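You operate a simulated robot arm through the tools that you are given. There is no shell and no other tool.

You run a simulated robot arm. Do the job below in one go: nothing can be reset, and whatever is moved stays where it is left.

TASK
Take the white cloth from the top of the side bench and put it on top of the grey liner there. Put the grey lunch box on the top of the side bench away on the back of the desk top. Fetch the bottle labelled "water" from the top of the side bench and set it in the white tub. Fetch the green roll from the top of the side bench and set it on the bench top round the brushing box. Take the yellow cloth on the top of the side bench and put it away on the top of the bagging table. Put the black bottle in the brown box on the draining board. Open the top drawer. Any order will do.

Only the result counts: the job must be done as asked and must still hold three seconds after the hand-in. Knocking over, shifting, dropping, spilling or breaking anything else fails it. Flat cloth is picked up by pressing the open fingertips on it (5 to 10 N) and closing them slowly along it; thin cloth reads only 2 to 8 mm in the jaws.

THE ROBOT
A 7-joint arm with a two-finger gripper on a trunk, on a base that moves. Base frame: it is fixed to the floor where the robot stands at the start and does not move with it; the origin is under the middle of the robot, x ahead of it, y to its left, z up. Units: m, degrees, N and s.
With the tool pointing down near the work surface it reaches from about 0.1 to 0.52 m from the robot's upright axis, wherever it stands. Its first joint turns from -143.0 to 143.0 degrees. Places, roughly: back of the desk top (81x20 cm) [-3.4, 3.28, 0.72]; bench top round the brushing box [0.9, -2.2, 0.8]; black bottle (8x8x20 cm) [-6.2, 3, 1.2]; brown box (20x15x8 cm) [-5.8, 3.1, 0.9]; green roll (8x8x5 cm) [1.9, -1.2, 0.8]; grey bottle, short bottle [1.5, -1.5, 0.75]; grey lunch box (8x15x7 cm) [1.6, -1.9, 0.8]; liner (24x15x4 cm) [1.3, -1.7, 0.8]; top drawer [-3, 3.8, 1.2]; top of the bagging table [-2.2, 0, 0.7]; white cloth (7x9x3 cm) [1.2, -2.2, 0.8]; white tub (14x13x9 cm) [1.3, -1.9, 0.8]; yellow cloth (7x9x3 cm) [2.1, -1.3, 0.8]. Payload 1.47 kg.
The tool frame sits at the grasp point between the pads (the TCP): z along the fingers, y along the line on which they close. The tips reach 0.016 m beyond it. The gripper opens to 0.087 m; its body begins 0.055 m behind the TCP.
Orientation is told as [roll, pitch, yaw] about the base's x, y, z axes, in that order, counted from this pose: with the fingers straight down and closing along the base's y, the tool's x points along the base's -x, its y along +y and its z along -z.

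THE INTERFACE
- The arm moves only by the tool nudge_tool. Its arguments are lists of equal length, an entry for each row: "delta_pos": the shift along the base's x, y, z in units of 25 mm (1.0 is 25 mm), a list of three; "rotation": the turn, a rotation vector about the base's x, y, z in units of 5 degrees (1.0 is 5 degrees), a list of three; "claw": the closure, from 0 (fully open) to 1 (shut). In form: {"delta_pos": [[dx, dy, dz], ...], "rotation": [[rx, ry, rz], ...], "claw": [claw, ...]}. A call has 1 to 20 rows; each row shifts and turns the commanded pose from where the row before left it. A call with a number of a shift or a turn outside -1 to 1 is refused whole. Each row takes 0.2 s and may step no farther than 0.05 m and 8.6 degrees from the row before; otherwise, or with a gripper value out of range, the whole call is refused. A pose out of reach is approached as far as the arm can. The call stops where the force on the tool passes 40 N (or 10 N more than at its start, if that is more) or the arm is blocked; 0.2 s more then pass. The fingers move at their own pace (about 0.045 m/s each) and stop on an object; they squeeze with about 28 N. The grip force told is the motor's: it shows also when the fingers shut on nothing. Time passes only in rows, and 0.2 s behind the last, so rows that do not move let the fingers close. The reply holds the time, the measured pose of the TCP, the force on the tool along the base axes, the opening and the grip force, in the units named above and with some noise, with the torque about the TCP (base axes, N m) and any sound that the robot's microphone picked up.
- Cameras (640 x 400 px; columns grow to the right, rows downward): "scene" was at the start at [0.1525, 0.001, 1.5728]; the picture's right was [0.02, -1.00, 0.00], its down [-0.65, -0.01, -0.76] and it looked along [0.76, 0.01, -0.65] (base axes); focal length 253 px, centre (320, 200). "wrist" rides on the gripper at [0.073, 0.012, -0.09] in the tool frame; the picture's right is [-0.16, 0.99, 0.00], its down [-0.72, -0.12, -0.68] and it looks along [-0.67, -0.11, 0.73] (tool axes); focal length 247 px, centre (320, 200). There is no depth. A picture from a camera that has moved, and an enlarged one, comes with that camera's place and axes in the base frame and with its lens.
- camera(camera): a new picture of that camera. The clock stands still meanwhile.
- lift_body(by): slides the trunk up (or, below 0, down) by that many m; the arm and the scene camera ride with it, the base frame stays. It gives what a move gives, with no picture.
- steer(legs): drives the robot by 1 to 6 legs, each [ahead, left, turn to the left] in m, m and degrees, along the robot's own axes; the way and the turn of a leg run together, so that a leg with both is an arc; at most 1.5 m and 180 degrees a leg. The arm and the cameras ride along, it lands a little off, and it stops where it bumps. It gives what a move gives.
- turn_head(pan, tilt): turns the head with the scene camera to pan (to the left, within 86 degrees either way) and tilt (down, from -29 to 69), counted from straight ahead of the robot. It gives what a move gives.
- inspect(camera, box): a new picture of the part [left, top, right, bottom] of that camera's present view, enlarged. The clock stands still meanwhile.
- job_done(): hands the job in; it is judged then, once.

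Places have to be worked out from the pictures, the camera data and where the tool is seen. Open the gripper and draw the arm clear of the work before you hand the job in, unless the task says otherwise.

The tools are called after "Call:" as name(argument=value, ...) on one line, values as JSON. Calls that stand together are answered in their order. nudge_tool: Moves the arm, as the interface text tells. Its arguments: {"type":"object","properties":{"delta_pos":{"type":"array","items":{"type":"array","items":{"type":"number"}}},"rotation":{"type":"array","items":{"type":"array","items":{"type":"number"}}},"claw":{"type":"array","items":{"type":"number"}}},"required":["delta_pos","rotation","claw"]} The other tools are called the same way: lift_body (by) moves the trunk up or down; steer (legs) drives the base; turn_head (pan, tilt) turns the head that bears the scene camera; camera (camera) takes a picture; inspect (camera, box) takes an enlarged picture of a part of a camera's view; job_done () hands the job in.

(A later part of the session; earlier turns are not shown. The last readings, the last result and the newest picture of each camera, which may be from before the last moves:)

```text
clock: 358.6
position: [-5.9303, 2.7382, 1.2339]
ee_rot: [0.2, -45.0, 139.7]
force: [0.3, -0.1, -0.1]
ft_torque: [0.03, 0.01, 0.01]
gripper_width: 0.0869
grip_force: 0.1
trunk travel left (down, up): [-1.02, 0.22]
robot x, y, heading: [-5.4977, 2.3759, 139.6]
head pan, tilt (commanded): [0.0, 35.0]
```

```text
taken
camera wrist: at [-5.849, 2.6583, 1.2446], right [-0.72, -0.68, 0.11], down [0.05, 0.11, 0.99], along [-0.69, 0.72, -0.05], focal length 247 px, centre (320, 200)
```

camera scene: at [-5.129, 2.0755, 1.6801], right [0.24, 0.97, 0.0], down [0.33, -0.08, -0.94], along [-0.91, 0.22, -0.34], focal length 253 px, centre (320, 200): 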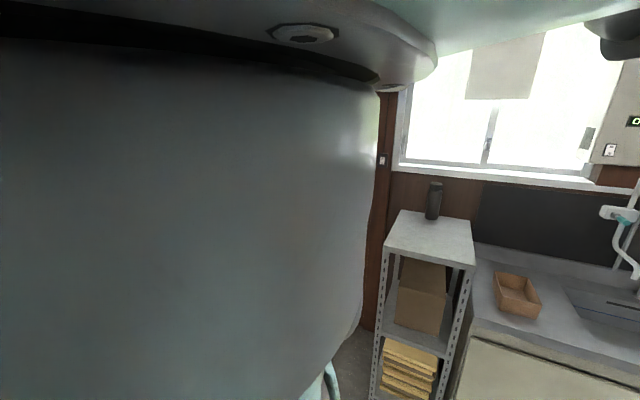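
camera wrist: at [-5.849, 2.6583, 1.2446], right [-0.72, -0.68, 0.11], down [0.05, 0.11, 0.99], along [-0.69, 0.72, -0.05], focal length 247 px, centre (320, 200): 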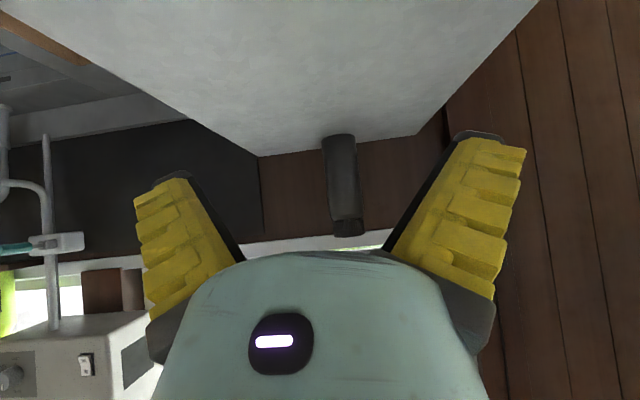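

The bottle sits straight ahead, about 0.39 m away and 1 cm to the left, matching my estimate. I drive 0.29 m closer and check before the final reach.

Call:
steer(legs=[[0.27, 0.01, 0]])

Call:
camera(camera="wrist")

```text
clock: 360.6
position: [-6.147, 2.9035, 1.2322]
ee_rot: [0.1, -44.9, 140.1]
force: [-0.4, -0.2, -0.6]
ft_torque: [0.0, 0.0, 0.03]
gripper_width: 0.087
grip_force: 0.0
trunk travel left (down, up): [-1.02, 0.22]
robot x, y, heading: [-5.7106, 2.5405, 140.3]
head pan, tilt (commanded): [0.0, 35.0]
```

```text
taken
camera wrist: at [-6.0654, 2.8222, 1.2445], right [-0.72, -0.69, 0.11], down [0.05, 0.11, 0.99], along [-0.7, 0.72, -0.05], focal length 247 px, centre (320, 200)
```

wrist: 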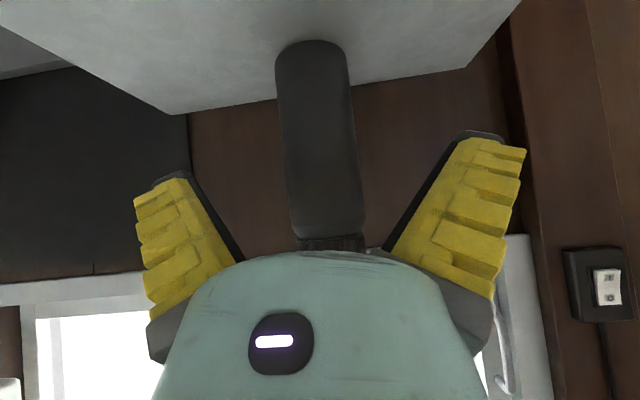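

The bottle is 11 cm ahead and about 7 mm to the right. I drive 8.5 cm forward with a small right shift, then check.

Call:
steer(legs=[[0.08, -0.007, 0]])

Call:
camera(camera="wrist")

```text
clock: 361.6
position: [-6.2037, 2.9595, 1.2318]
ee_rot: [0.1, -44.9, 140.2]
force: [0.4, 0.6, -0.3]
ft_torque: [-0.04, -0.03, -0.01]
gripper_width: 0.0871
grip_force: 0.0
trunk travel left (down, up): [-1.02, 0.22]
robot x, y, heading: [-5.7653, 2.5982, 140.1]
head pan, tilt (commanded): [0.0, 35.0]
```

```text
taken
camera wrist: at [-6.1224, 2.8791, 1.2445], right [-0.72, -0.69, 0.11], down [0.05, 0.11, 0.99], along [-0.7, 0.72, -0.05], focal length 247 px, centre (320, 200)
```

wrist: 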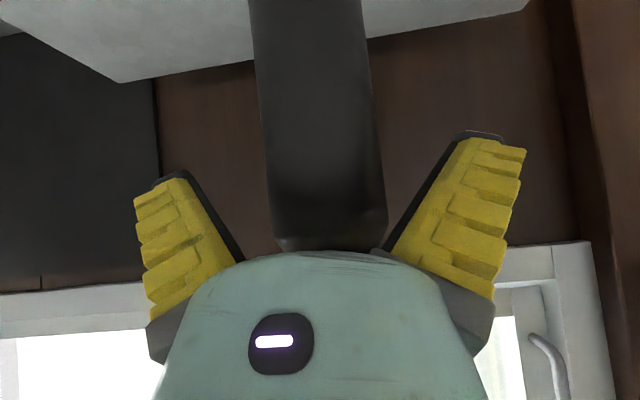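

The bottle is centred between the jaws, 3.5 cm ahead. I advance 2.6 cm with the arm in small steps.

Call:
nudge_tool(delta_pos=[[-0.27, 0.222, 0], [-0.27, 0.222, 0], [-0.27, 0.222, 0], [0, 0, 0]], rotation=[[0, 0, 0], [0, 0, 0], [0, 0, 0], [0, 0, 0]], claw=[0, 0, 0, 0])

Call:
camera(camera="wrist")

```text
clock: 362.6
position: [-6.2254, 2.9767, 1.2338]
ee_rot: [0.0, -44.9, 140.2]
force: [2.8, -1.1, 5.8]
ft_torque: [0.07, 0.06, 0.0]
gripper_width: 0.0871
grip_force: 0.1
trunk travel left (down, up): [-1.02, 0.22]
robot x, y, heading: [-5.765, 2.5948, 140.2]
head pan, tilt (commanded): [0.0, 35.0]
```

```text
taken
camera wrist: at [-6.1434, 2.8957, 1.2455], right [-0.72, -0.69, 0.11], down [0.05, 0.11, 0.99], along [-0.7, 0.72, -0.04], focal length 247 px, centre (320, 200)
```

wrist: 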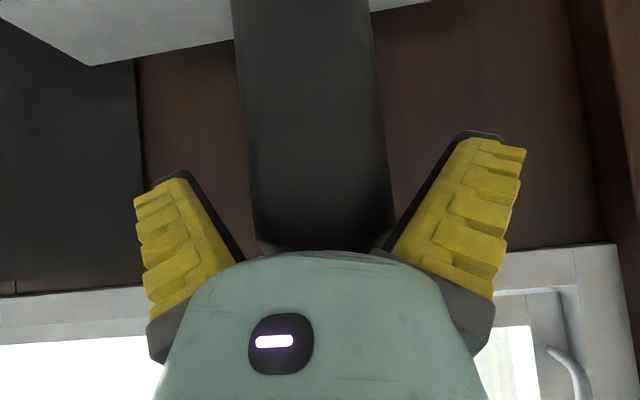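

The cap is touching the palm, so I am gripping too low for this tilt. I back off 1.5 cm, rise 2.8 cm and go in again.

Call:
nudge_tool(delta_pos=[[0.23, -0.192, 0], [0.23, -0.192, 0], [0, 0, 0.56], [0, 0, 0.56], [-0.23, 0.192, 0], [-0.23, 0.192, 0], [0, 0, 0]], rotation=[[0, 0, 0], [0, 0, 0], [0, 0, 0], [0, 0, 0], [0, 0, 0], [0, 0, 0], [0, 0, 0]], claw=[0, 0, 0, 0, 0, 0, 0])

Call:
camera(camera="wrist")

```text
clock: 364.2
position: [-6.2254, 2.9784, 1.26]
ee_rot: [0.2, -44.9, 140.2]
force: [-0.6, 0.5, 0.4]
ft_torque: [0.0, 0.0, -0.04]
gripper_width: 0.0868
grip_force: 0.0
trunk travel left (down, up): [-1.02, 0.22]
robot x, y, heading: [-5.7667, 2.5989, 140.1]
head pan, tilt (commanded): [0.0, 35.0]
```

```text
taken
camera wrist: at [-6.143, 2.8962, 1.2716], right [-0.72, -0.69, 0.11], down [0.05, 0.11, 0.99], along [-0.7, 0.72, -0.05], focal length 247 px, centre (320, 200)
```

wrist: 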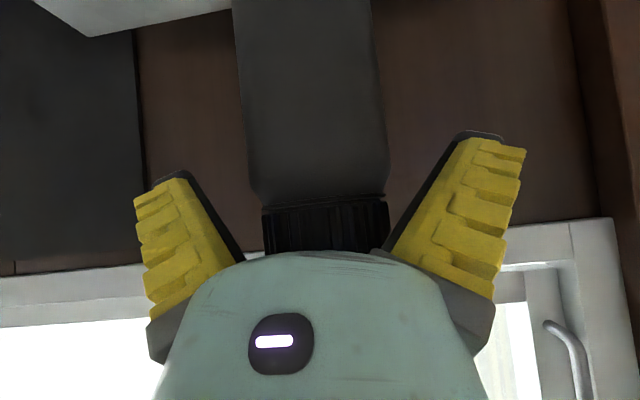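

The hand is clear now, with the bottle's shoulder between the jaws. I close slowly.

Call:
nudge_tool(delta_pos=[[0, 0, 0], [0, 0, 0], [0, 0, 0], [0, 0, 0], [0, 0, 0], [0, 0, 0], [0, 0, 0], [0, 0, 0], [0, 0, 0]], rotation=[[0, 0, 0], [0, 0, 0], [0, 0, 0], [0, 0, 0], [0, 0, 0], [0, 0, 0], [0, 0, 0], [0, 0, 0], [0, 0, 0]], claw=[0.06, 0.12, 0.18, 0.24, 0.3, 0.36, 0.42, 0.5, 0.5])

Call:
camera(camera="wrist")

```text
clock: 366.2
position: [-6.2254, 2.9775, 1.2601]
ee_rot: [0.1, -44.9, 140.2]
force: [3.4, -2.1, 7.3]
ft_torque: [-0.22, -0.32, -0.01]
gripper_width: 0.0573
grip_force: 27.4
trunk travel left (down, up): [-1.02, 0.22]
robot x, y, heading: [-5.7659, 2.5994, 140.1]
head pan, tilt (commanded): [0.0, 35.0]
```

```text
taken
camera wrist: at [-6.1431, 2.8965, 1.272], right [-0.72, -0.69, 0.11], down [0.05, 0.11, 0.99], along [-0.7, 0.72, -0.04], focal length 247 px, centre (320, 200)
```

wrist: 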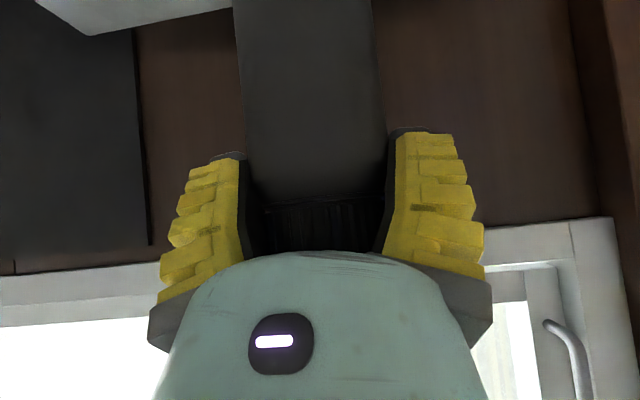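

The jaws grip at 57 mm. I lift slowly and check that the bottle comes along upright.

Call:
nudge_tool(delta_pos=[[0, 0, 0.1], [0, 0, 0.1], [0, 0, 0.1], [0, 0, 0.15], [0, 0, 0.2], [0, 0, 0.2], [0, 0, 0.2], [0, 0, 0.2], [0, 0, 0]], rotation=[[0, 0, 0], [0, 0, 0], [0, 0, 0], [0, 0, 0], [0, 0, 0], [0, 0, 0], [0, 0, 0], [0, 0, 0], [0, 0, 0]], claw=[0.6, 0.6, 0.6, 0.6, 0.6, 0.6, 0.6, 0.6, 0.6])

Call:
camera(camera="wrist")

```text
clock: 368.2
position: [-6.2253, 2.9765, 1.288]
ee_rot: [0.1, -44.8, 140.2]
force: [0.6, 0.4, -6.0]
ft_torque: [-0.02, -0.03, -0.02]
gripper_width: 0.057
grip_force: 28.3
out of reach, approached as far as the arm can: row 8
trunk travel left (down, up): [-1.02, 0.22]
robot x, y, heading: [-5.7649, 2.6004, 140.1]
head pan, tilt (commanded): [0.0, 35.0]
```

```text
taken
camera wrist: at [-6.1443, 2.8962, 1.3002], right [-0.72, -0.69, 0.11], down [0.05, 0.11, 0.99], along [-0.7, 0.72, -0.05], focal length 247 px, centre (320, 200)
```

wrist: 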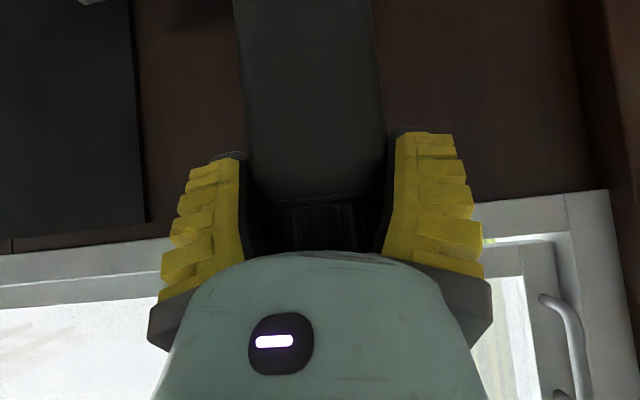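

The bottle is up 2.8 cm, weighs about 6 N, and the grip is stable. I back away from the window first, then raise a bit more.

Call:
steer(legs=[[-0.15, 0, 0]])

Call:
lift_body(by=0.05)

Call:
steer(legs=[[-0.25, 0, 0], [0, -0.2, 0]])

Call:
camera(camera="wrist")

```text
clock: 369.6
position: [-6.1105, 2.8779, 1.2888]
ee_rot: [0.1, -44.8, 140.4]
force: [-0.2, -0.5, -5.1]
ft_torque: [-0.04, -0.08, -0.01]
gripper_width: 0.0567
grip_force: 28.3
trunk travel left (down, up): [-1.02, 0.22]
robot x, y, heading: [-5.653, 2.5024, 140.2]
head pan, tilt (commanded): [0.0, 35.0]
```

```text
clock: 370.5
position: [-6.1108, 2.8788, 1.3368]
ee_rot: [0.2, -44.7, 140.4]
force: [0.1, 0.7, -5.9]
ft_torque: [-0.08, -0.08, 0.01]
gripper_width: 0.0566
grip_force: 27.8
trunk travel left (down, up): [-1.07, 0.17]
robot x, y, heading: [-5.6505, 2.5025, 140.5]
head pan, tilt (commanded): [0.0, 35.0]
```

```text
clock: 373.5
position: [-5.7972, 2.8681, 1.3377]
ee_rot: [0.2, -44.8, 140.6]
force: [-0.1, 0.2, -6.1]
ft_torque: [-0.03, -0.02, 0.0]
gripper_width: 0.0563
grip_force: 27.7
trunk travel left (down, up): [-1.07, 0.17]
robot x, y, heading: [-5.3353, 2.4931, 140.6]
head pan, tilt (commanded): [0.0, 35.0]
```

```text
taken
camera wrist: at [-5.7149, 2.7882, 1.3501], right [-0.71, -0.69, 0.11], down [0.05, 0.11, 0.99], along [-0.7, 0.71, -0.05], focal length 247 px, centre (320, 200)
```

wrist: 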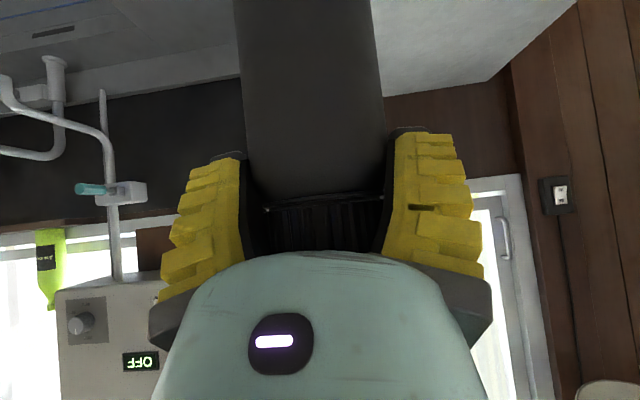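

The bottle is held steady in front of the counter. I turn left a little and look past the arm to locate the brown box from this closer spot.

Call:
steer(legs=[[0, 0, 27]])

Call:
turn_head(pan=-17, tilt=40)

Call:
camera(camera="scene")

Call:
inspect(camera="scene", box=[380, 100, 620, 300])

```text
clock: 375.3
position: [-5.9179, 2.6164, 1.3371]
ee_rot: [0.0, -44.9, 167.7]
force: [0.0, 0.5, -5.7]
ft_torque: [-0.01, -0.07, 0.0]
gripper_width: 0.0559
grip_force: 27.3
trunk travel left (down, up): [-1.07, 0.17]
robot x, y, heading: [-5.3359, 2.4923, 167.8]
head pan, tilt (commanded): [0.0, 35.0]
```

```text
clock: 376.1
position: [-5.9181, 2.6162, 1.3376]
ee_rot: [0.1, -44.7, 167.6]
force: [0.6, -0.1, -5.9]
ft_torque: [0.01, -0.06, 0.0]
gripper_width: 0.0559
grip_force: 28.1
trunk travel left (down, up): [-1.07, 0.17]
robot x, y, heading: [-5.3337, 2.4904, 167.9]
head pan, tilt (commanded): [-17.0, 40.0]
```

```text
taken
camera scene: at [-5.4796, 2.5489, 1.7436], right [0.49, 0.87, 0.0], down [0.56, -0.31, -0.77], along [-0.67, 0.37, -0.64], focal length 253 px, centre (320, 200)
```

scene: 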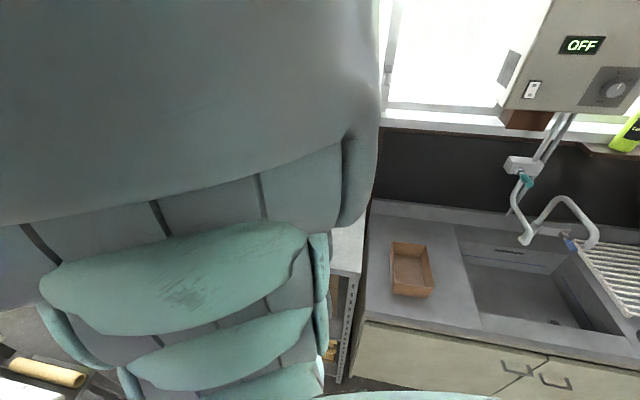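

```text
2.00 times, centred on (500, 200) of scene
camera zoom: at [-5.4796, 2.5489, 1.7436], right [0.49, 0.87, 0.0], down [0.56, -0.31, -0.77], along [-0.67, 0.37, -0.64], focal length 506 px, centre (-40, 200)
```

zoom: 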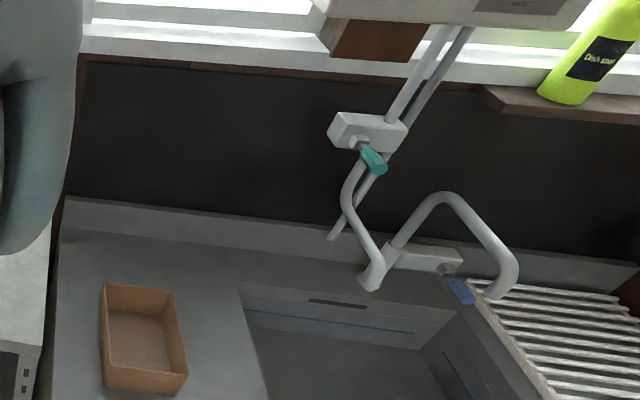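

Triangulating both views puts the box centre at (-5.825, 3.143) with its rim at z≈0.933. I turn back and move so the bottle hangs over the box centre, still high.

Call:
turn_head(pan=0, tilt=35)

Call:
steer(legs=[[0, 0, -27.9], [0, -0.184, 0], [0.15, 0, 0]])

Call:
camera(camera="wrist")

```text
clock: 376.9
position: [-5.9176, 2.6169, 1.3362]
ee_rot: [0.2, -44.7, 167.6]
force: [0.0, -0.3, -5.9]
ft_torque: [0.0, -0.09, -0.04]
gripper_width: 0.056
grip_force: 28.2
trunk travel left (down, up): [-1.07, 0.17]
robot x, y, heading: [-5.3317, 2.4911, 167.8]
head pan, tilt (commanded): [0.0, 35.0]
```

```text
clock: 380.7
position: [-5.7944, 3.1051, 1.3365]
ee_rot: [0.1, -44.6, 139.8]
force: [-0.5, 0.5, -7.1]
ft_torque: [-0.11, -0.05, 0.02]
gripper_width: 0.0522
grip_force: 28.1
trunk travel left (down, up): [-1.07, 0.17]
robot x, y, heading: [-5.3396, 2.7222, 139.9]
head pan, tilt (commanded): [0.0, 35.0]
```

```text
taken
camera wrist: at [-5.7132, 3.0247, 1.3499], right [-0.72, -0.68, 0.11], down [0.05, 0.11, 0.99], along [-0.69, 0.72, -0.05], focal length 247 px, centre (320, 200)
```

wrist: 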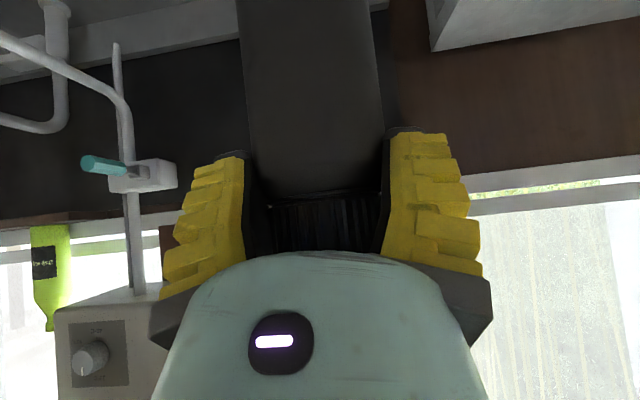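

The bottle is still steady, though the jaws crept slightly tighter. I make the last 4 cm forward move to centre over the box.

Call:
steer(legs=[[0.042, -0.009, 0]])

Call:
lift_body(by=-0.2)

Call:
camera(camera="wrist")

```text
clock: 381.6
position: [-5.8216, 3.1404, 1.3374]
ee_rot: [0.1, -44.7, 139.8]
force: [0.0, 0.5, -6.8]
ft_torque: [-0.06, -0.06, -0.01]
gripper_width: 0.0518
grip_force: 28.4
trunk travel left (down, up): [-1.07, 0.17]
robot x, y, heading: [-5.364, 2.7577, 139.7]
head pan, tilt (commanded): [0.0, 35.0]
```

```text
clock: 383.8
position: [-5.8206, 3.1398, 1.137]
ee_rot: [0.1, -44.8, 139.8]
force: [-0.7, -0.5, -5.7]
ft_torque: [-0.09, -0.05, 0.01]
gripper_width: 0.0519
grip_force: 27.4
trunk travel left (down, up): [-0.87, 0.37]
robot x, y, heading: [-5.3645, 2.7608, 139.7]
head pan, tilt (commanded): [0.0, 35.0]
```

```text
taken
camera wrist: at [-5.7389, 3.0587, 1.1498], right [-0.72, -0.68, 0.11], down [0.05, 0.11, 0.99], along [-0.69, 0.72, -0.05], focal length 247 px, centre (320, 200)
```

wrist: 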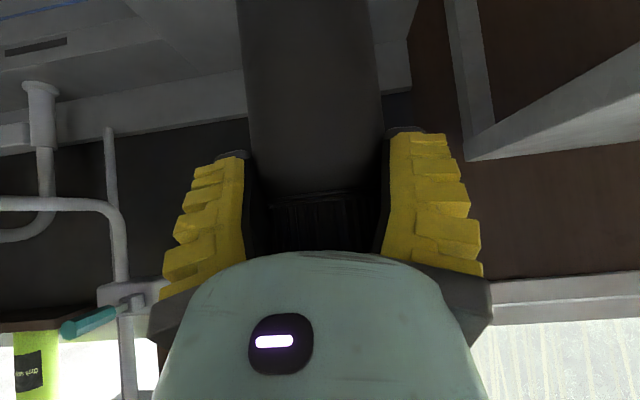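

The bottle hangs centred over the box with its base about 4 cm above the rim. I lower 0.09 m into the box.

Call:
lift_body(by=-0.09)

Call:
camera(camera="wrist")

```text
clock: 385.0
position: [-5.8181, 3.1407, 1.0471]
ee_rot: [0.1, -44.7, 139.8]
force: [-0.4, 0.4, -5.9]
ft_torque: [-0.05, -0.06, 0.01]
gripper_width: 0.0518
grip_force: 28.6
trunk travel left (down, up): [-0.78, 0.46]
robot x, y, heading: [-5.3623, 2.757, 139.8]
head pan, tilt (commanded): [0.0, 35.0]
```

```text
taken
camera wrist: at [-5.7389, 3.0588, 1.0599], right [-0.72, -0.68, 0.11], down [0.05, 0.11, 0.99], along [-0.69, 0.72, -0.05], focal length 247 px, centre (320, 200)
```

wrist: 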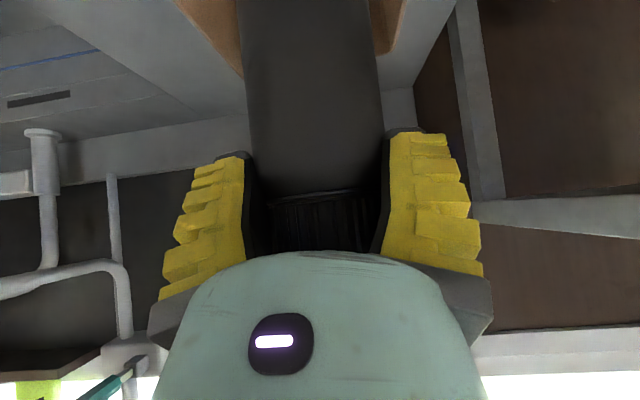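

The box's inner walls show evenly on both sides of the bottle, so it is inside. I lower in small steps until the base touches.

Call:
nudge_tool(delta_pos=[[0, 0, -0.2], [0, 0, -0.2], [0, 0, -0.15], [0, 0, -0.1], [0, 0, -0.1], [0, 0, 0]], rotation=[[0, 0, 0], [0, 0, 0], [0, 0, 0], [0, 0, 0], [0, 0, 0], [0, 0, 0]], claw=[0.6, 0.6, 0.6, 0.6, 0.6, 0.6])

```text
clock: 386.4
position: [-5.8196, 3.1405, 1.0285]
ee_rot: [0.2, -44.7, 139.8]
force: [-0.6, 0.0, -6.1]
ft_torque: [-0.04, -0.13, 0.02]
gripper_width: 0.0518
grip_force: 27.6
trunk travel left (down, up): [-0.78, 0.46]
robot x, y, heading: [-5.3597, 2.7577, 139.6]
head pan, tilt (commanded): [0.0, 35.0]
```

Call:
nudge_tool(delta_pos=[[0, 0, -0.1], [0, 0, -0.1], [0, 0, -0.1], [0, 0, -0.1], [0, 0, 0]], rotation=[[0, 0, 0], [0, 0, 0], [0, 0, 0], [0, 0, 0], [0, 0, 0]], claw=[0.6, 0.6, 0.6, 0.6, 0.6])

```text
clock: 387.6
position: [-5.8195, 3.1398, 1.0194]
ee_rot: [0.1, -44.7, 139.8]
force: [-0.4, -0.2, -5.2]
ft_torque: [-0.05, -0.09, -0.02]
gripper_width: 0.0518
grip_force: 27.7
trunk travel left (down, up): [-0.78, 0.46]
robot x, y, heading: [-5.3596, 2.7582, 139.9]
head pan, tilt (commanded): [0.0, 35.0]
```

Still hanging at z=1.019. I go on in 2 mm steps.

Call:
nudge_tool(delta_pos=[[0, 0, -0.1], [0, 0, -0.1], [0, 0, -0.08], [0, 0, 0]], rotation=[[0, 0, 0], [0, 0, 0], [0, 0, 0], [0, 0, 0]], claw=[0.6, 0.6, 0.6, 0.6])

```text
clock: 388.6
position: [-5.823, 3.1425, 1.0158]
ee_rot: [0.1, -45.2, 139.8]
force: [5.4, -4.5, 27.4]
ft_torque: [0.01, 0.13, -0.02]
gripper_width: 0.0521
grip_force: 27.6
trunk travel left (down, up): [-0.78, 0.46]
robot x, y, heading: [-5.3609, 2.7579, 139.9]
head pan, tilt (commanded): [0.0, 35.0]
```

The bottle base rests on the box floor. I relieve the load, open slowly, and check before retreating.

Call:
nudge_tool(delta_pos=[[0, 0, 0.05], [0, 0, 0], [0, 0, 0], [0, 0, 0], [0, 0, 0], [0, 0, 0], [0, 0, 0], [0, 0, 0], [0, 0, 0]], rotation=[[0, 0, 0], [0, 0, 0], [0, 0, 0], [0, 0, 0], [0, 0, 0], [0, 0, 0], [0, 0, 0], [0, 0, 0], [0, 0, 0]], claw=[0.6, 0.38, 0.3, 0.22, 0.15, 0.08, 0, 0, 0])

Call:
camera(camera="wrist")

```text
clock: 390.6
position: [-5.821, 3.1396, 1.0142]
ee_rot: [0.1, -44.7, 139.8]
force: [0.1, 0.5, -1.0]
ft_torque: [0.0, 0.0, 0.01]
gripper_width: 0.0869
grip_force: 0.0
trunk travel left (down, up): [-0.78, 0.46]
robot x, y, heading: [-5.3675, 2.7557, 139.7]
head pan, tilt (commanded): [0.0, 35.0]
```

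```text
taken
camera wrist: at [-5.7393, 3.0595, 1.0256], right [-0.72, -0.68, 0.11], down [0.05, 0.11, 0.99], along [-0.69, 0.72, -0.05], focal length 247 px, centre (320, 200)
```

wrist: 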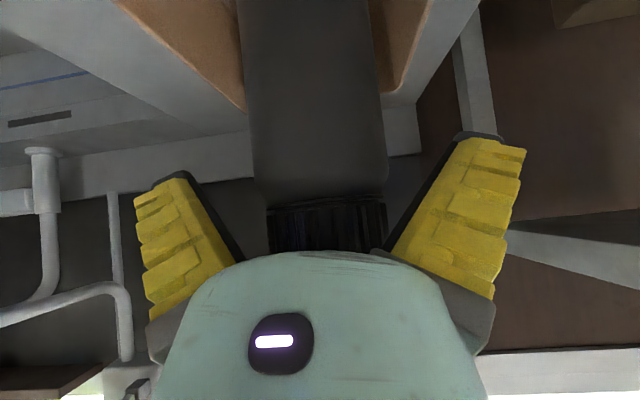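

The bottle stands free in the box. I retreat the hand back and slightly up, then back the base away.

Call:
nudge_tool(delta_pos=[[0.4, -0.34, 0.1], [0.6, -0.51, 0.2], [0.6, -0.51, 0.3], [0.6, -0.51, 0.3], [0.6, -0.51, 0.3], [0, 0, 0]], rotation=[[0, 0, 0], [0, 0, 0], [0, 0, 0], [0, 0, 0], [0, 0, 0], [0, 0, 0]], claw=[0, 0, 0, 0, 0, 0])

Call:
lift_body(by=0.25)

Call:
steer(legs=[[-0.2, 0, 0], [0, 0, 27]])

Call:
turn_head(pan=-17, tilt=40)

Call:
camera(camera="scene")

Call:
inspect(camera="scene", box=[380, 150, 540, 300])

```text
clock: 392.0
position: [-5.7961, 3.1187, 1.0199]
ee_rot: [0.1, -44.7, 139.8]
force: [0.5, -0.3, -0.2]
ft_torque: [0.0, 0.0, 0.03]
gripper_width: 0.0869
grip_force: 0.2
out of reach, approached as far as the arm can: row 3, 4, 5
trunk travel left (down, up): [-0.78, 0.46]
robot x, y, heading: [-5.3623, 2.7588, 140.1]
head pan, tilt (commanded): [0.0, 35.0]
```

```text
clock: 394.6
position: [-5.797, 3.1185, 1.2691]
ee_rot: [0.1, -44.7, 139.8]
force: [-0.9, -0.5, -0.6]
ft_torque: [-0.01, 0.01, 0.0]
gripper_width: 0.087
grip_force: 0.0
trunk travel left (down, up): [-1.03, 0.21]
robot x, y, heading: [-5.3637, 2.7577, 139.7]
head pan, tilt (commanded): [0.0, 35.0]
```

```text
clock: 397.6
position: [-5.7577, 2.7508, 1.2697]
ee_rot: [0.1, -44.6, 166.8]
force: [0.3, -0.6, 0.2]
ft_torque: [0.02, 0.0, 0.01]
gripper_width: 0.087
grip_force: 0.2
trunk travel left (down, up): [-1.03, 0.21]
robot x, y, heading: [-5.2067, 2.627, 167.0]
head pan, tilt (commanded): [0.0, 35.0]
```

```text
clock: 398.4
position: [-5.7577, 2.7515, 1.2695]
ee_rot: [0.1, -44.7, 166.9]
force: [0.1, 0.1, 0.1]
ft_torque: [0.04, 0.01, 0.0]
gripper_width: 0.0869
grip_force: 0.0
trunk travel left (down, up): [-1.03, 0.21]
robot x, y, heading: [-5.208, 2.628, 167.1]
head pan, tilt (commanded): [-17.0, 40.0]
```

```text
taken
camera scene: at [-5.3522, 2.6849, 1.7037], right [0.5, 0.87, 0.0], down [0.56, -0.32, -0.77], along [-0.66, 0.38, -0.64], focal length 253 px, centre (320, 200)
```

scene: 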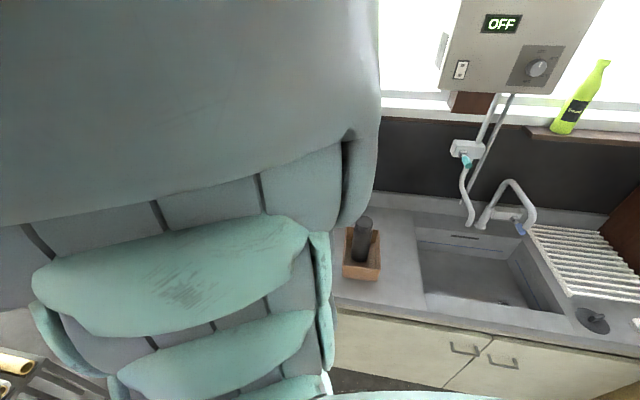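

```text
2.67 times, centred on (460, 225) of scene
camera zoom: at [-5.3522, 2.6849, 1.7037], right [0.5, 0.87, 0.0], down [0.56, -0.32, -0.77], along [-0.66, 0.38, -0.64], focal length 675 px, centre (-53, 133)
```

zoom: 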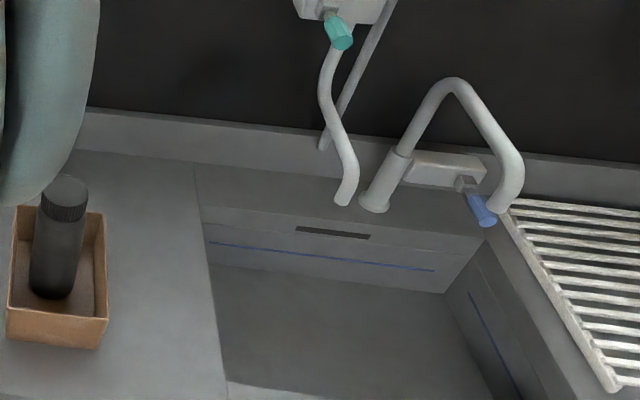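

The black bottle stands upright inside the brown box. Only the yellow cloth is left, so I drive back toward the middle of the room and return the tool to pointing down.

Call:
turn_head(pan=0, tilt=35)

Call:
steer(legs=[[-1.2, 0.3, 0]])

Call:
nudge_tool(delta_pos=[[0.563, -0.129, -0.267], [0.563, -0.129, -0.267], [0.563, -0.129, -0.267], [0.563, -0.129, -0.267], [0.563, -0.129, -0.267], [0.563, -0.129, -0.267], [0.563, -0.129, -0.267], [0.563, -0.129, -0.267], [0.563, -0.129, -0.267], [0, 0, 0]], rotation=[[-0.223, -0.975, 0], [-0.223, -0.975, 0], [-0.223, -0.975, 0], [-0.223, -0.975, 0], [-0.223, -0.975, 0], [-0.223, -0.975, 0], [-0.223, -0.975, 0], [-0.223, -0.975, 0], [-0.223, -0.975, 0], [0, 0, 0]], claw=[0, 0, 0, 0, 0, 0, 0, 0, 0, 0])

```text
clock: 399.2
position: [-5.7574, 2.7508, 1.2691]
ee_rot: [0.1, -44.7, 166.9]
force: [-0.9, -0.1, 0.0]
ft_torque: [-0.01, -0.03, 0.0]
gripper_width: 0.0867
grip_force: 0.1
trunk travel left (down, up): [-1.03, 0.21]
robot x, y, heading: [-5.2087, 2.6255, 166.9]
head pan, tilt (commanded): [0.0, 35.0]
```

```text
clock: 405.5
position: [-4.6496, 2.1965, 1.2698]
ee_rot: [0.1, -44.7, 166.0]
force: [-0.5, 0.1, 0.5]
ft_torque: [0.01, 0.0, -0.02]
gripper_width: 0.0868
grip_force: 0.1
trunk travel left (down, up): [-1.03, 0.21]
robot x, y, heading: [-4.1034, 2.0615, 166.0]
head pan, tilt (commanded): [0.0, 35.0]
```

```text
clock: 407.7
position: [-4.5287, 2.1701, 1.1934]
ee_rot: [-0.7, 0.4, 166.3]
force: [0.8, -0.3, 0.1]
ft_torque: [0.0, 0.0, 0.0]
gripper_width: 0.087
grip_force: 0.1
out of reach, approached as far as the arm can: row 1, 2, 3, 4
trunk travel left (down, up): [-1.03, 0.21]
robot x, y, heading: [-4.0994, 2.061, 165.9]
head pan, tilt (commanded): [0.0, 35.0]
```

The tool points down again. I turn toward the bench and retrace the clear route through the room.

Call:
steer(legs=[[0, 0, 152], [0.675, 0.52, 0], [0.675, 0.52, 0], [1.0, 0, 0], [0.98, 0, 0]])

Call:
turn_head(pan=-17, tilt=35)

Call:
camera(camera="scene")

```text
clock: 432.0
position: [-0.4681, 0.6444, 1.192]
ee_rot: [-0.7, 0.2, -34.9]
force: [-0.2, -0.5, 0.3]
ft_torque: [-0.01, -0.02, 0.04]
gripper_width: 0.0869
grip_force: 0.1
trunk travel left (down, up): [-1.03, 0.21]
robot x, y, heading: [-0.8268, 0.8963, -35.3]
head pan, tilt (commanded): [0.0, 35.0]
```

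```text
clock: 432.8
position: [-0.469, 0.6454, 1.1922]
ee_rot: [-0.7, 0.3, -34.9]
force: [0.4, -0.5, -0.1]
ft_torque: [0.01, -0.01, 0.0]
gripper_width: 0.087
grip_force: 0.0
trunk travel left (down, up): [-1.03, 0.21]
robot x, y, heading: [-0.8281, 0.9007, -35.2]
head pan, tilt (commanded): [-17.0, 35.0]
```

```text
taken
camera scene: at [-0.7188, 0.7889, 1.7113], right [-0.79, -0.61, 0.0], down [-0.35, 0.45, -0.82], along [0.5, -0.65, -0.57], focal length 253 px, centre (320, 200)
```

scene: 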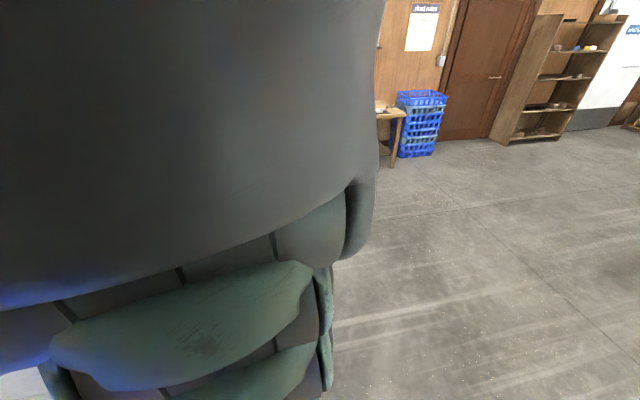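

The way to the bench is clear straight ahead. I drive on and line up with the bench's left end.

Call:
turn_head(pan=0, tilt=35)

Call:
steer(legs=[[1.3, 0, 0], [0.9, 0, 0], [0, 0, -4.8]])

Call:
camera(camera="wrist")

```text
clock: 433.6
position: [-0.4675, 0.6443, 1.1926]
ee_rot: [-0.7, 0.3, -34.9]
force: [0.6, 0.1, 1.2]
ft_torque: [-0.02, 0.02, 0.02]
gripper_width: 0.0869
grip_force: 0.0
trunk travel left (down, up): [-1.03, 0.21]
robot x, y, heading: [-0.8298, 0.9027, -35.1]
head pan, tilt (commanded): [0.0, 35.0]
```

```text
clock: 444.9
position: [1.2823, -0.6722, 1.1931]
ee_rot: [-0.7, 0.3, -41.1]
force: [0.3, -0.4, -0.2]
ft_torque: [0.01, -0.02, 0.03]
gripper_width: 0.087
grip_force: 0.1
trunk travel left (down, up): [-1.03, 0.21]
robot x, y, heading: [0.9524, -0.3761, -41.8]
head pan, tilt (commanded): [0.0, 35.0]
```

```text
taken
camera wrist: at [1.2375, -0.6135, 1.2832], right [0.77, 0.64, -0.01], down [0.48, -0.56, 0.68], along [0.43, -0.53, -0.74], focal length 247 px, centre (320, 200)
```

wrist: 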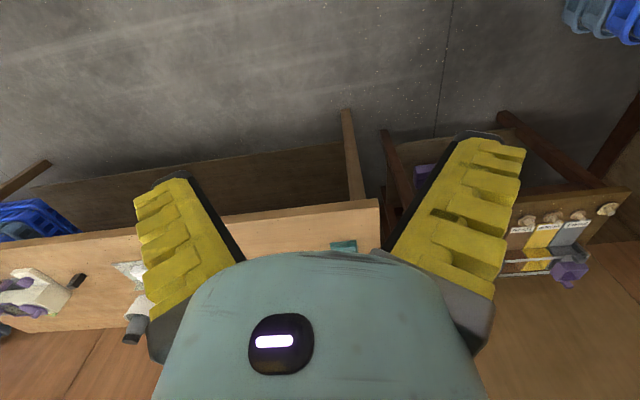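

I am lined up with the bench's left end. I correct the heading slightly and drive up to the bench with the arm high.

Call:
steer(legs=[[0, 0, 1.6], [0.6, 0, 0], [0.38, 0.01, 0]])

Call:
camera(camera="wrist")

```text
clock: 450.7
position: [2.0491, -1.2889, 1.1923]
ee_rot: [-0.7, 0.3, -39.7]
force: [0.2, 0.5, -0.1]
ft_torque: [0.01, 0.02, 0.02]
gripper_width: 0.0868
grip_force: 0.1
trunk travel left (down, up): [-1.03, 0.21]
robot x, y, heading: [1.7131, -1.005, -39.9]
head pan, tilt (commanded): [0.0, 35.0]
```

```text
taken
camera wrist: at [2.0032, -1.2311, 1.2832], right [0.75, 0.66, -0.01], down [0.49, -0.55, 0.68], along [0.44, -0.52, -0.74], focal length 247 px, centre (320, 200)
```

wrist: 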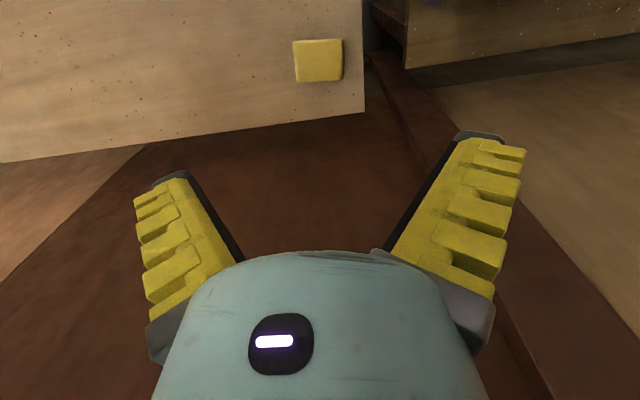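

The yellow cloth is right below, near the bench corner. I zoom in to measure its place and angle.

Call:
inspect(camera="wrist", box=[260, 15, 380, 105])

```text
4.44 times, centred on (320, 60) of wrist
camera zoom: at [2.0032, -1.2311, 1.2832], right [0.75, 0.66, -0.01], down [0.49, -0.55, 0.68], along [0.44, -0.52, -0.74], focal length 1098 px, centre (320, 822)
```

zoom: 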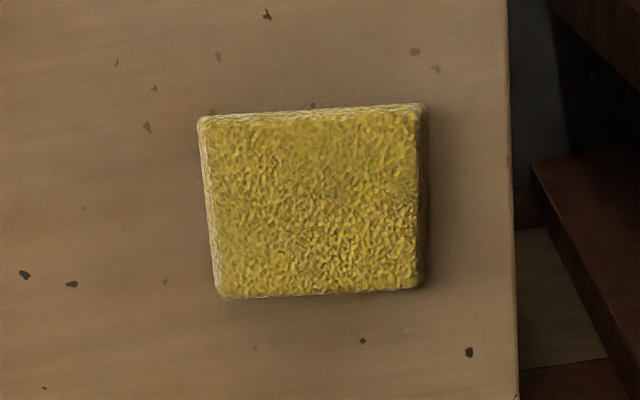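

The cloth's short side points to the wall, centred at about (2.078, -1.328). I rotate the tool 90° to close across that short side and move above it.

Call:
steer(legs=[[0.03, 0, 0]])

Call:
nudge_tool(delta_pos=[[0, 0, 0], [0, 0, 0], [0, 0, 0], [0, 0, 0], [0, 0, 0], [0, 0, 0], [0, 0, 0], [0, 0, 0], [0, 0, 0], [0, 0, 0], [0, 0, 0], [0, 0, 0], [0, 0, 0], [0, 0, 0], [0, 0, 0], [0, 0, 0], [0, 0, 0], [0, 0, 0], [0, 0, 0]], rotation=[[0.14, 0, 1], [0, 0, 1], [0, 0, 1], [0, 0, 1], [0, 0, 1], [0, 0, 1], [0, 0, 1], [0, 0, 1], [0, 0, 1], [0, 0, 1], [0, 0, 1], [0, 0, 1], [0, 0, 1], [0, 0, 1], [0, 0, 1], [0, 0, 1], [0, 0, 1], [0, 0, 1], [0, 0, 0]], claw=[0, 0, 0, 0, 0, 0, 0, 0, 0, 0, 0, 0, 0, 0, 0, 0, 0, 0, 0])

Call:
camera(camera="wrist")

```text
clock: 451.6
position: [2.072, -1.3054, 1.1932]
ee_rot: [-0.7, 0.3, -39.8]
force: [-0.1, -0.5, -0.1]
ft_torque: [-0.02, -0.01, 0.02]
gripper_width: 0.0872
grip_force: 0.0
trunk travel left (down, up): [-1.03, 0.21]
robot x, y, heading: [1.7356, -1.0249, -39.9]
head pan, tilt (commanded): [0.0, 35.0]
```

```text
clock: 455.6
position: [2.0718, -1.3057, 1.1924]
ee_rot: [-0.2, 0.8, 50.4]
force: [-0.5, -0.1, -0.2]
ft_torque: [-0.02, -0.01, 0.01]
gripper_width: 0.0868
grip_force: 0.0
trunk travel left (down, up): [-1.03, 0.21]
robot x, y, heading: [1.7336, -1.0237, -40.0]
head pan, tilt (commanded): [0.0, 35.0]
```

```text
taken
camera wrist: at [2.0179, -1.3524, 1.2836], right [-0.66, 0.75, -0.01], down [0.55, 0.49, 0.67], along [0.51, 0.44, -0.74], focal length 247 px, centre (320, 200)
```

wrist: 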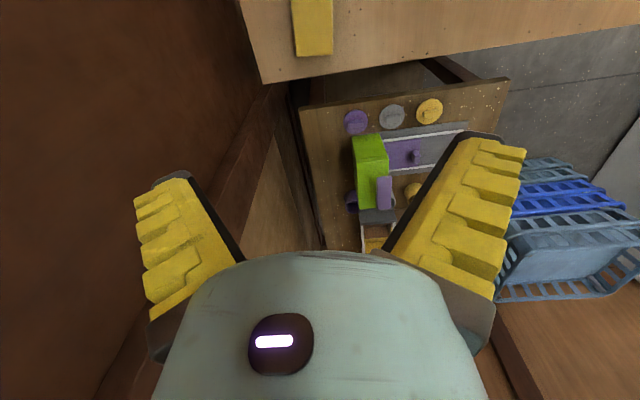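

The cloth is nearly below; I correct the small tilt, shift about 2 cm, and lower the trunk 0.25 m for a closer look.

Call:
nudge_tool(delta_pos=[[0.03, -0.77, 0], [0, 0, 0]], rotation=[[0.149, -0.071, 0], [0, 0, 0]], claw=[0, 0])

Call:
lift_body(by=-0.26)

Call:
camera(camera="wrist")

```text
clock: 456.1
position: [2.0716, -1.3252, 1.1925]
ee_rot: [0.0, 0.0, 50.3]
force: [-0.2, 0.2, -0.6]
ft_torque: [-0.05, 0.0, -0.01]
gripper_width: 0.087
grip_force: 0.0
trunk travel left (down, up): [-1.03, 0.21]
robot x, y, heading: [1.7319, -1.0232, -40.2]
head pan, tilt (commanded): [0.0, 35.0]
```

```text
clock: 458.8
position: [2.0724, -1.3253, 0.9319]
ee_rot: [-0.1, 0.0, 50.3]
force: [0.7, -0.8, 0.6]
ft_torque: [0.01, 0.0, -0.01]
gripper_width: 0.0869
grip_force: 0.1
trunk travel left (down, up): [-0.77, 0.47]
robot x, y, heading: [1.7335, -1.0236, -40.1]
head pan, tilt (commanded): [0.0, 35.0]
```

```text
taken
camera wrist: at [2.0182, -1.373, 1.0221], right [-0.66, 0.75, 0.0], down [0.55, 0.48, 0.68], along [0.51, 0.45, -0.73], focal length 247 px, centre (320, 200)
```

wrist: 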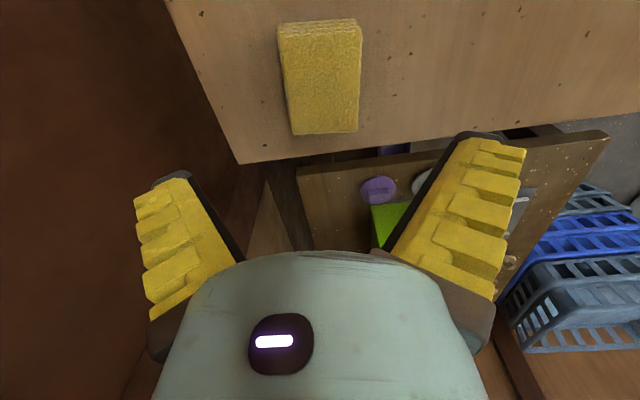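

The cloth is centred within 3 mm and aligned. I descend to z≈0.80.

Call:
nudge_tool(delta_pos=[[0, 0, -0.9], [0, 0, -0.9], [0, 0, -0.9], [0, 0, -0.9], [0, 0, -0.7], [0, 0, -0.5], [0, 0, -0.4], [0, 0, 0]], rotation=[[0, 0, 0], [0, 0, 0], [0, 0, 0], [0, 0, 0], [0, 0, 0], [0, 0, 0], [0, 0, 0], [0, 0, 0]], claw=[0, 0, 0, 0, 0, 0, 0, 0])

Call:
camera(camera="wrist")

```text
clock: 460.6
position: [2.0729, -1.326, 0.8011]
ee_rot: [0.0, 0.0, 50.3]
force: [-0.1, 0.0, 1.2]
ft_torque: [0.02, 0.0, 0.01]
gripper_width: 0.0869
grip_force: 0.1
trunk travel left (down, up): [-0.77, 0.47]
robot x, y, heading: [1.7354, -1.0257, -40.1]
head pan, tilt (commanded): [0.0, 35.0]
```

```text
taken
camera wrist: at [2.019, -1.373, 0.8918], right [-0.66, 0.75, 0.0], down [0.55, 0.48, 0.68], along [0.51, 0.45, -0.73], focal length 247 px, centre (320, 200)
```

wrist: 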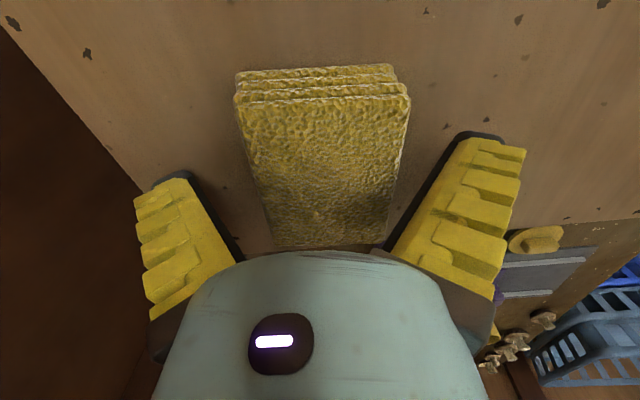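

The cloth lies well between the fingers. I go down in small steps until I feel the bench.

Call:
nudge_tool(delta_pos=[[0, 0, -0.25], [0, 0, -0.2], [0, 0, -0.1], [0, 0, -0.08], [0, 0, 0]], rotation=[[0, 0, 0], [0, 0, 0], [0, 0, 0], [0, 0, 0], [0, 0, 0]], claw=[0, 0, 0, 0, 0])

```text
clock: 461.8
position: [2.0727, -1.3269, 0.7867]
ee_rot: [-0.1, 0.0, 50.3]
force: [-0.2, 1.2, -0.2]
ft_torque: [0.04, 0.01, 0.02]
gripper_width: 0.087
grip_force: 0.0
trunk travel left (down, up): [-0.77, 0.47]
robot x, y, heading: [1.7376, -1.0235, -40.1]
head pan, tilt (commanded): [0.0, 35.0]
```

This is the height that worked for the white cloth. I close slowly in small steps.

Call:
nudge_tool(delta_pos=[[0, 0, 0], [0, 0, 0], [0, 0, 0], [0, 0, 0], [0, 0, 0], [0, 0, 0], [0, 0, 0], [0, 0, 0]], rotation=[[0, 0, 0], [0, 0, 0], [0, 0, 0], [0, 0, 0], [0, 0, 0], [0, 0, 0], [0, 0, 0], [0, 0, 0]], claw=[0.05, 0.1, 0.14, 0.18, 0.22, 0.26, 0.3, 0.3])

Call:
camera(camera="wrist")

```text
clock: 463.6
position: [2.0735, -1.3285, 0.7879]
ee_rot: [-0.1, 0.0, 50.3]
force: [-4.8, 5.6, 34.0]
ft_torque: [-0.36, -0.4, 0.0]
gripper_width: 0.0738
grip_force: 28.7
trunk travel left (down, up): [-0.77, 0.47]
robot x, y, heading: [1.7369, -1.0239, -40.1]
head pan, tilt (commanded): [0.0, 35.0]
```

```text
taken
camera wrist: at [2.0198, -1.3756, 0.8773], right [-0.66, 0.75, 0.0], down [0.55, 0.48, 0.68], along [0.51, 0.45, -0.73], focal length 247 px, centre (320, 200)
```

wrist: 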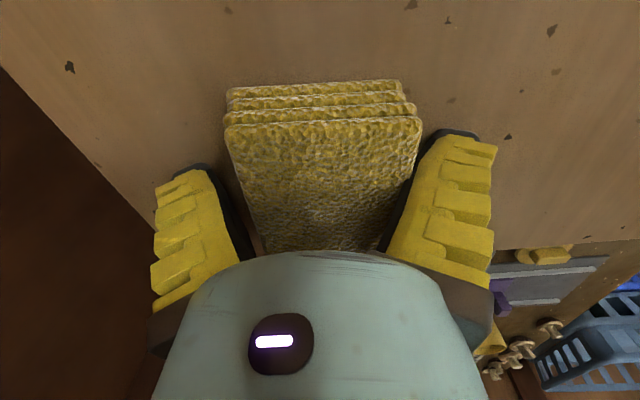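

The grip matches the white cloth's pattern. I lift very slowly so the fingers can wrap it.

Call:
nudge_tool(delta_pos=[[0, 0, 0.08], [0, 0, 0.08], [0, 0, 0.08], [0, 0, 0]], rotation=[[0, 0, 0], [0, 0, 0], [0, 0, 0], [0, 0, 0]], claw=[0.3, 0.3, 0.3, 0.3])

Call:
nudge_tool(delta_pos=[[0, 0, 0.1], [0, 0, 0.1], [0, 0, 0.15], [0, 0, 0.2], [0, 0, 0.25], [0, 0, 0]], rotation=[[0, 0, 0], [0, 0, 0], [0, 0, 0], [0, 0, 0], [0, 0, 0], [0, 0, 0]], claw=[0.3, 0.3, 0.3, 0.3, 0.3, 0.3])

Call:
camera(camera="wrist")

```text
clock: 464.6
position: [2.0734, -1.3253, 0.7929]
ee_rot: [0.1, 0.0, 50.3]
force: [0.2, -0.5, -0.7]
ft_torque: [-0.01, 0.01, 0.03]
gripper_width: 0.0734
grip_force: 28.0
trunk travel left (down, up): [-0.77, 0.47]
robot x, y, heading: [1.7359, -1.0204, -40.3]
head pan, tilt (commanded): [0.0, 35.0]
```

```text
clock: 466.0
position: [2.0729, -1.3254, 0.8133]
ee_rot: [0.1, 0.0, 50.4]
force: [-0.7, 0.3, -0.1]
ft_torque: [0.04, 0.01, -0.03]
gripper_width: 0.073
grip_force: 27.8
trunk travel left (down, up): [-0.77, 0.47]
robot x, y, heading: [1.7368, -1.0232, -40.2]
head pan, tilt (commanded): [0.0, 35.0]
```

```text
taken
camera wrist: at [2.018, -1.3729, 0.9022], right [-0.66, 0.75, 0.0], down [0.55, 0.48, 0.68], along [0.51, 0.45, -0.73], focal length 247 px, centre (320, 200)
```

wrist: 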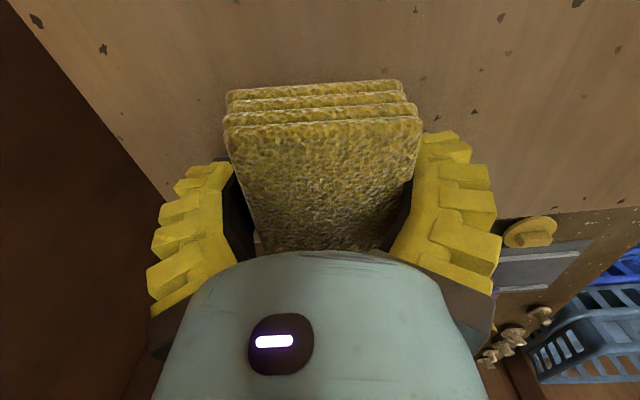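

The yellow cloth is up and held. I raise the trunk, back away from the bench, turn around and head for the bagging table.

Call:
lift_body(by=0.25)

Call:
steer(legs=[[-1.0, 0, 0], [0, 0, 179], [0.9, 0.7, 0]])

Call:
camera(camera="wrist")

Call:
turn_head(pan=17, tilt=30)

Call:
camera(camera="scene")

```text
clock: 468.6
position: [2.073, -1.3263, 1.0635]
ee_rot: [-0.1, 0.0, 50.2]
force: [0.1, -0.5, -0.4]
ft_torque: [0.01, -0.02, -0.01]
gripper_width: 0.072
grip_force: 28.3
trunk travel left (down, up): [-1.02, 0.22]
robot x, y, heading: [1.7327, -1.0224, -40.1]
head pan, tilt (commanded): [0.0, 35.0]
```

```text
clock: 487.0
position: [-0.59, -0.082, 1.0617]
ee_rot: [0.0, 0.0, -126.7]
force: [-1.0, -0.2, 0.1]
ft_torque: [-0.01, 0.02, 0.0]
gripper_width: 0.0692
grip_force: 27.9
trunk travel left (down, up): [-1.02, 0.22]
robot x, y, heading: [-0.2397, -0.3677, 142.9]
head pan, tilt (commanded): [0.0, 35.0]
```

```text
taken
camera wrist: at [-0.5367, -0.0292, 1.1522], right [0.7, -0.72, 0.0], down [-0.53, -0.51, 0.68], along [-0.49, -0.47, -0.73], focal length 247 px, centre (320, 200)
```

wrist: 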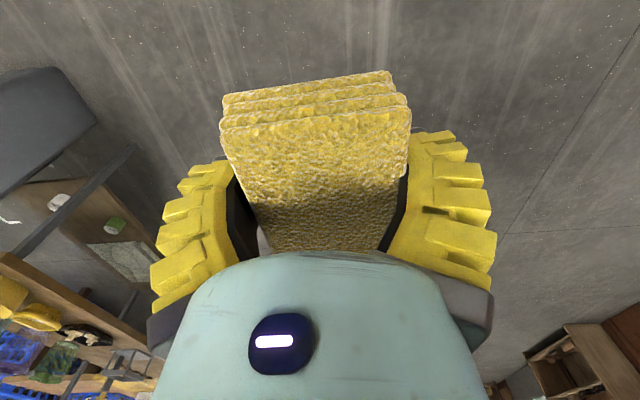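

```text
clock: 487.8
position: [-0.5913, -0.082, 1.0622]
ee_rot: [-0.1, -0.1, -126.8]
force: [-1.1, -1.6, -0.6]
ft_torque: [-0.04, -0.01, -0.01]
gripper_width: 0.069
grip_force: 27.9
trunk travel left (down, up): [-1.02, 0.22]
robot x, y, heading: [-0.2361, -0.3669, 143.1]
head pan, tilt (commanded): [17.0, 30.0]
```

```text
taken
camera scene: at [-0.3816, -0.2935, 1.709], right [0.34, 0.94, 0.0], down [0.47, -0.17, -0.87], along [-0.81, 0.3, -0.5], focal length 253 px, centre (320, 200)
```

scene: 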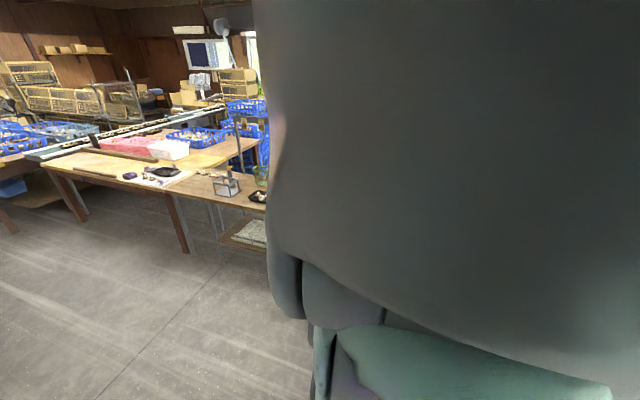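

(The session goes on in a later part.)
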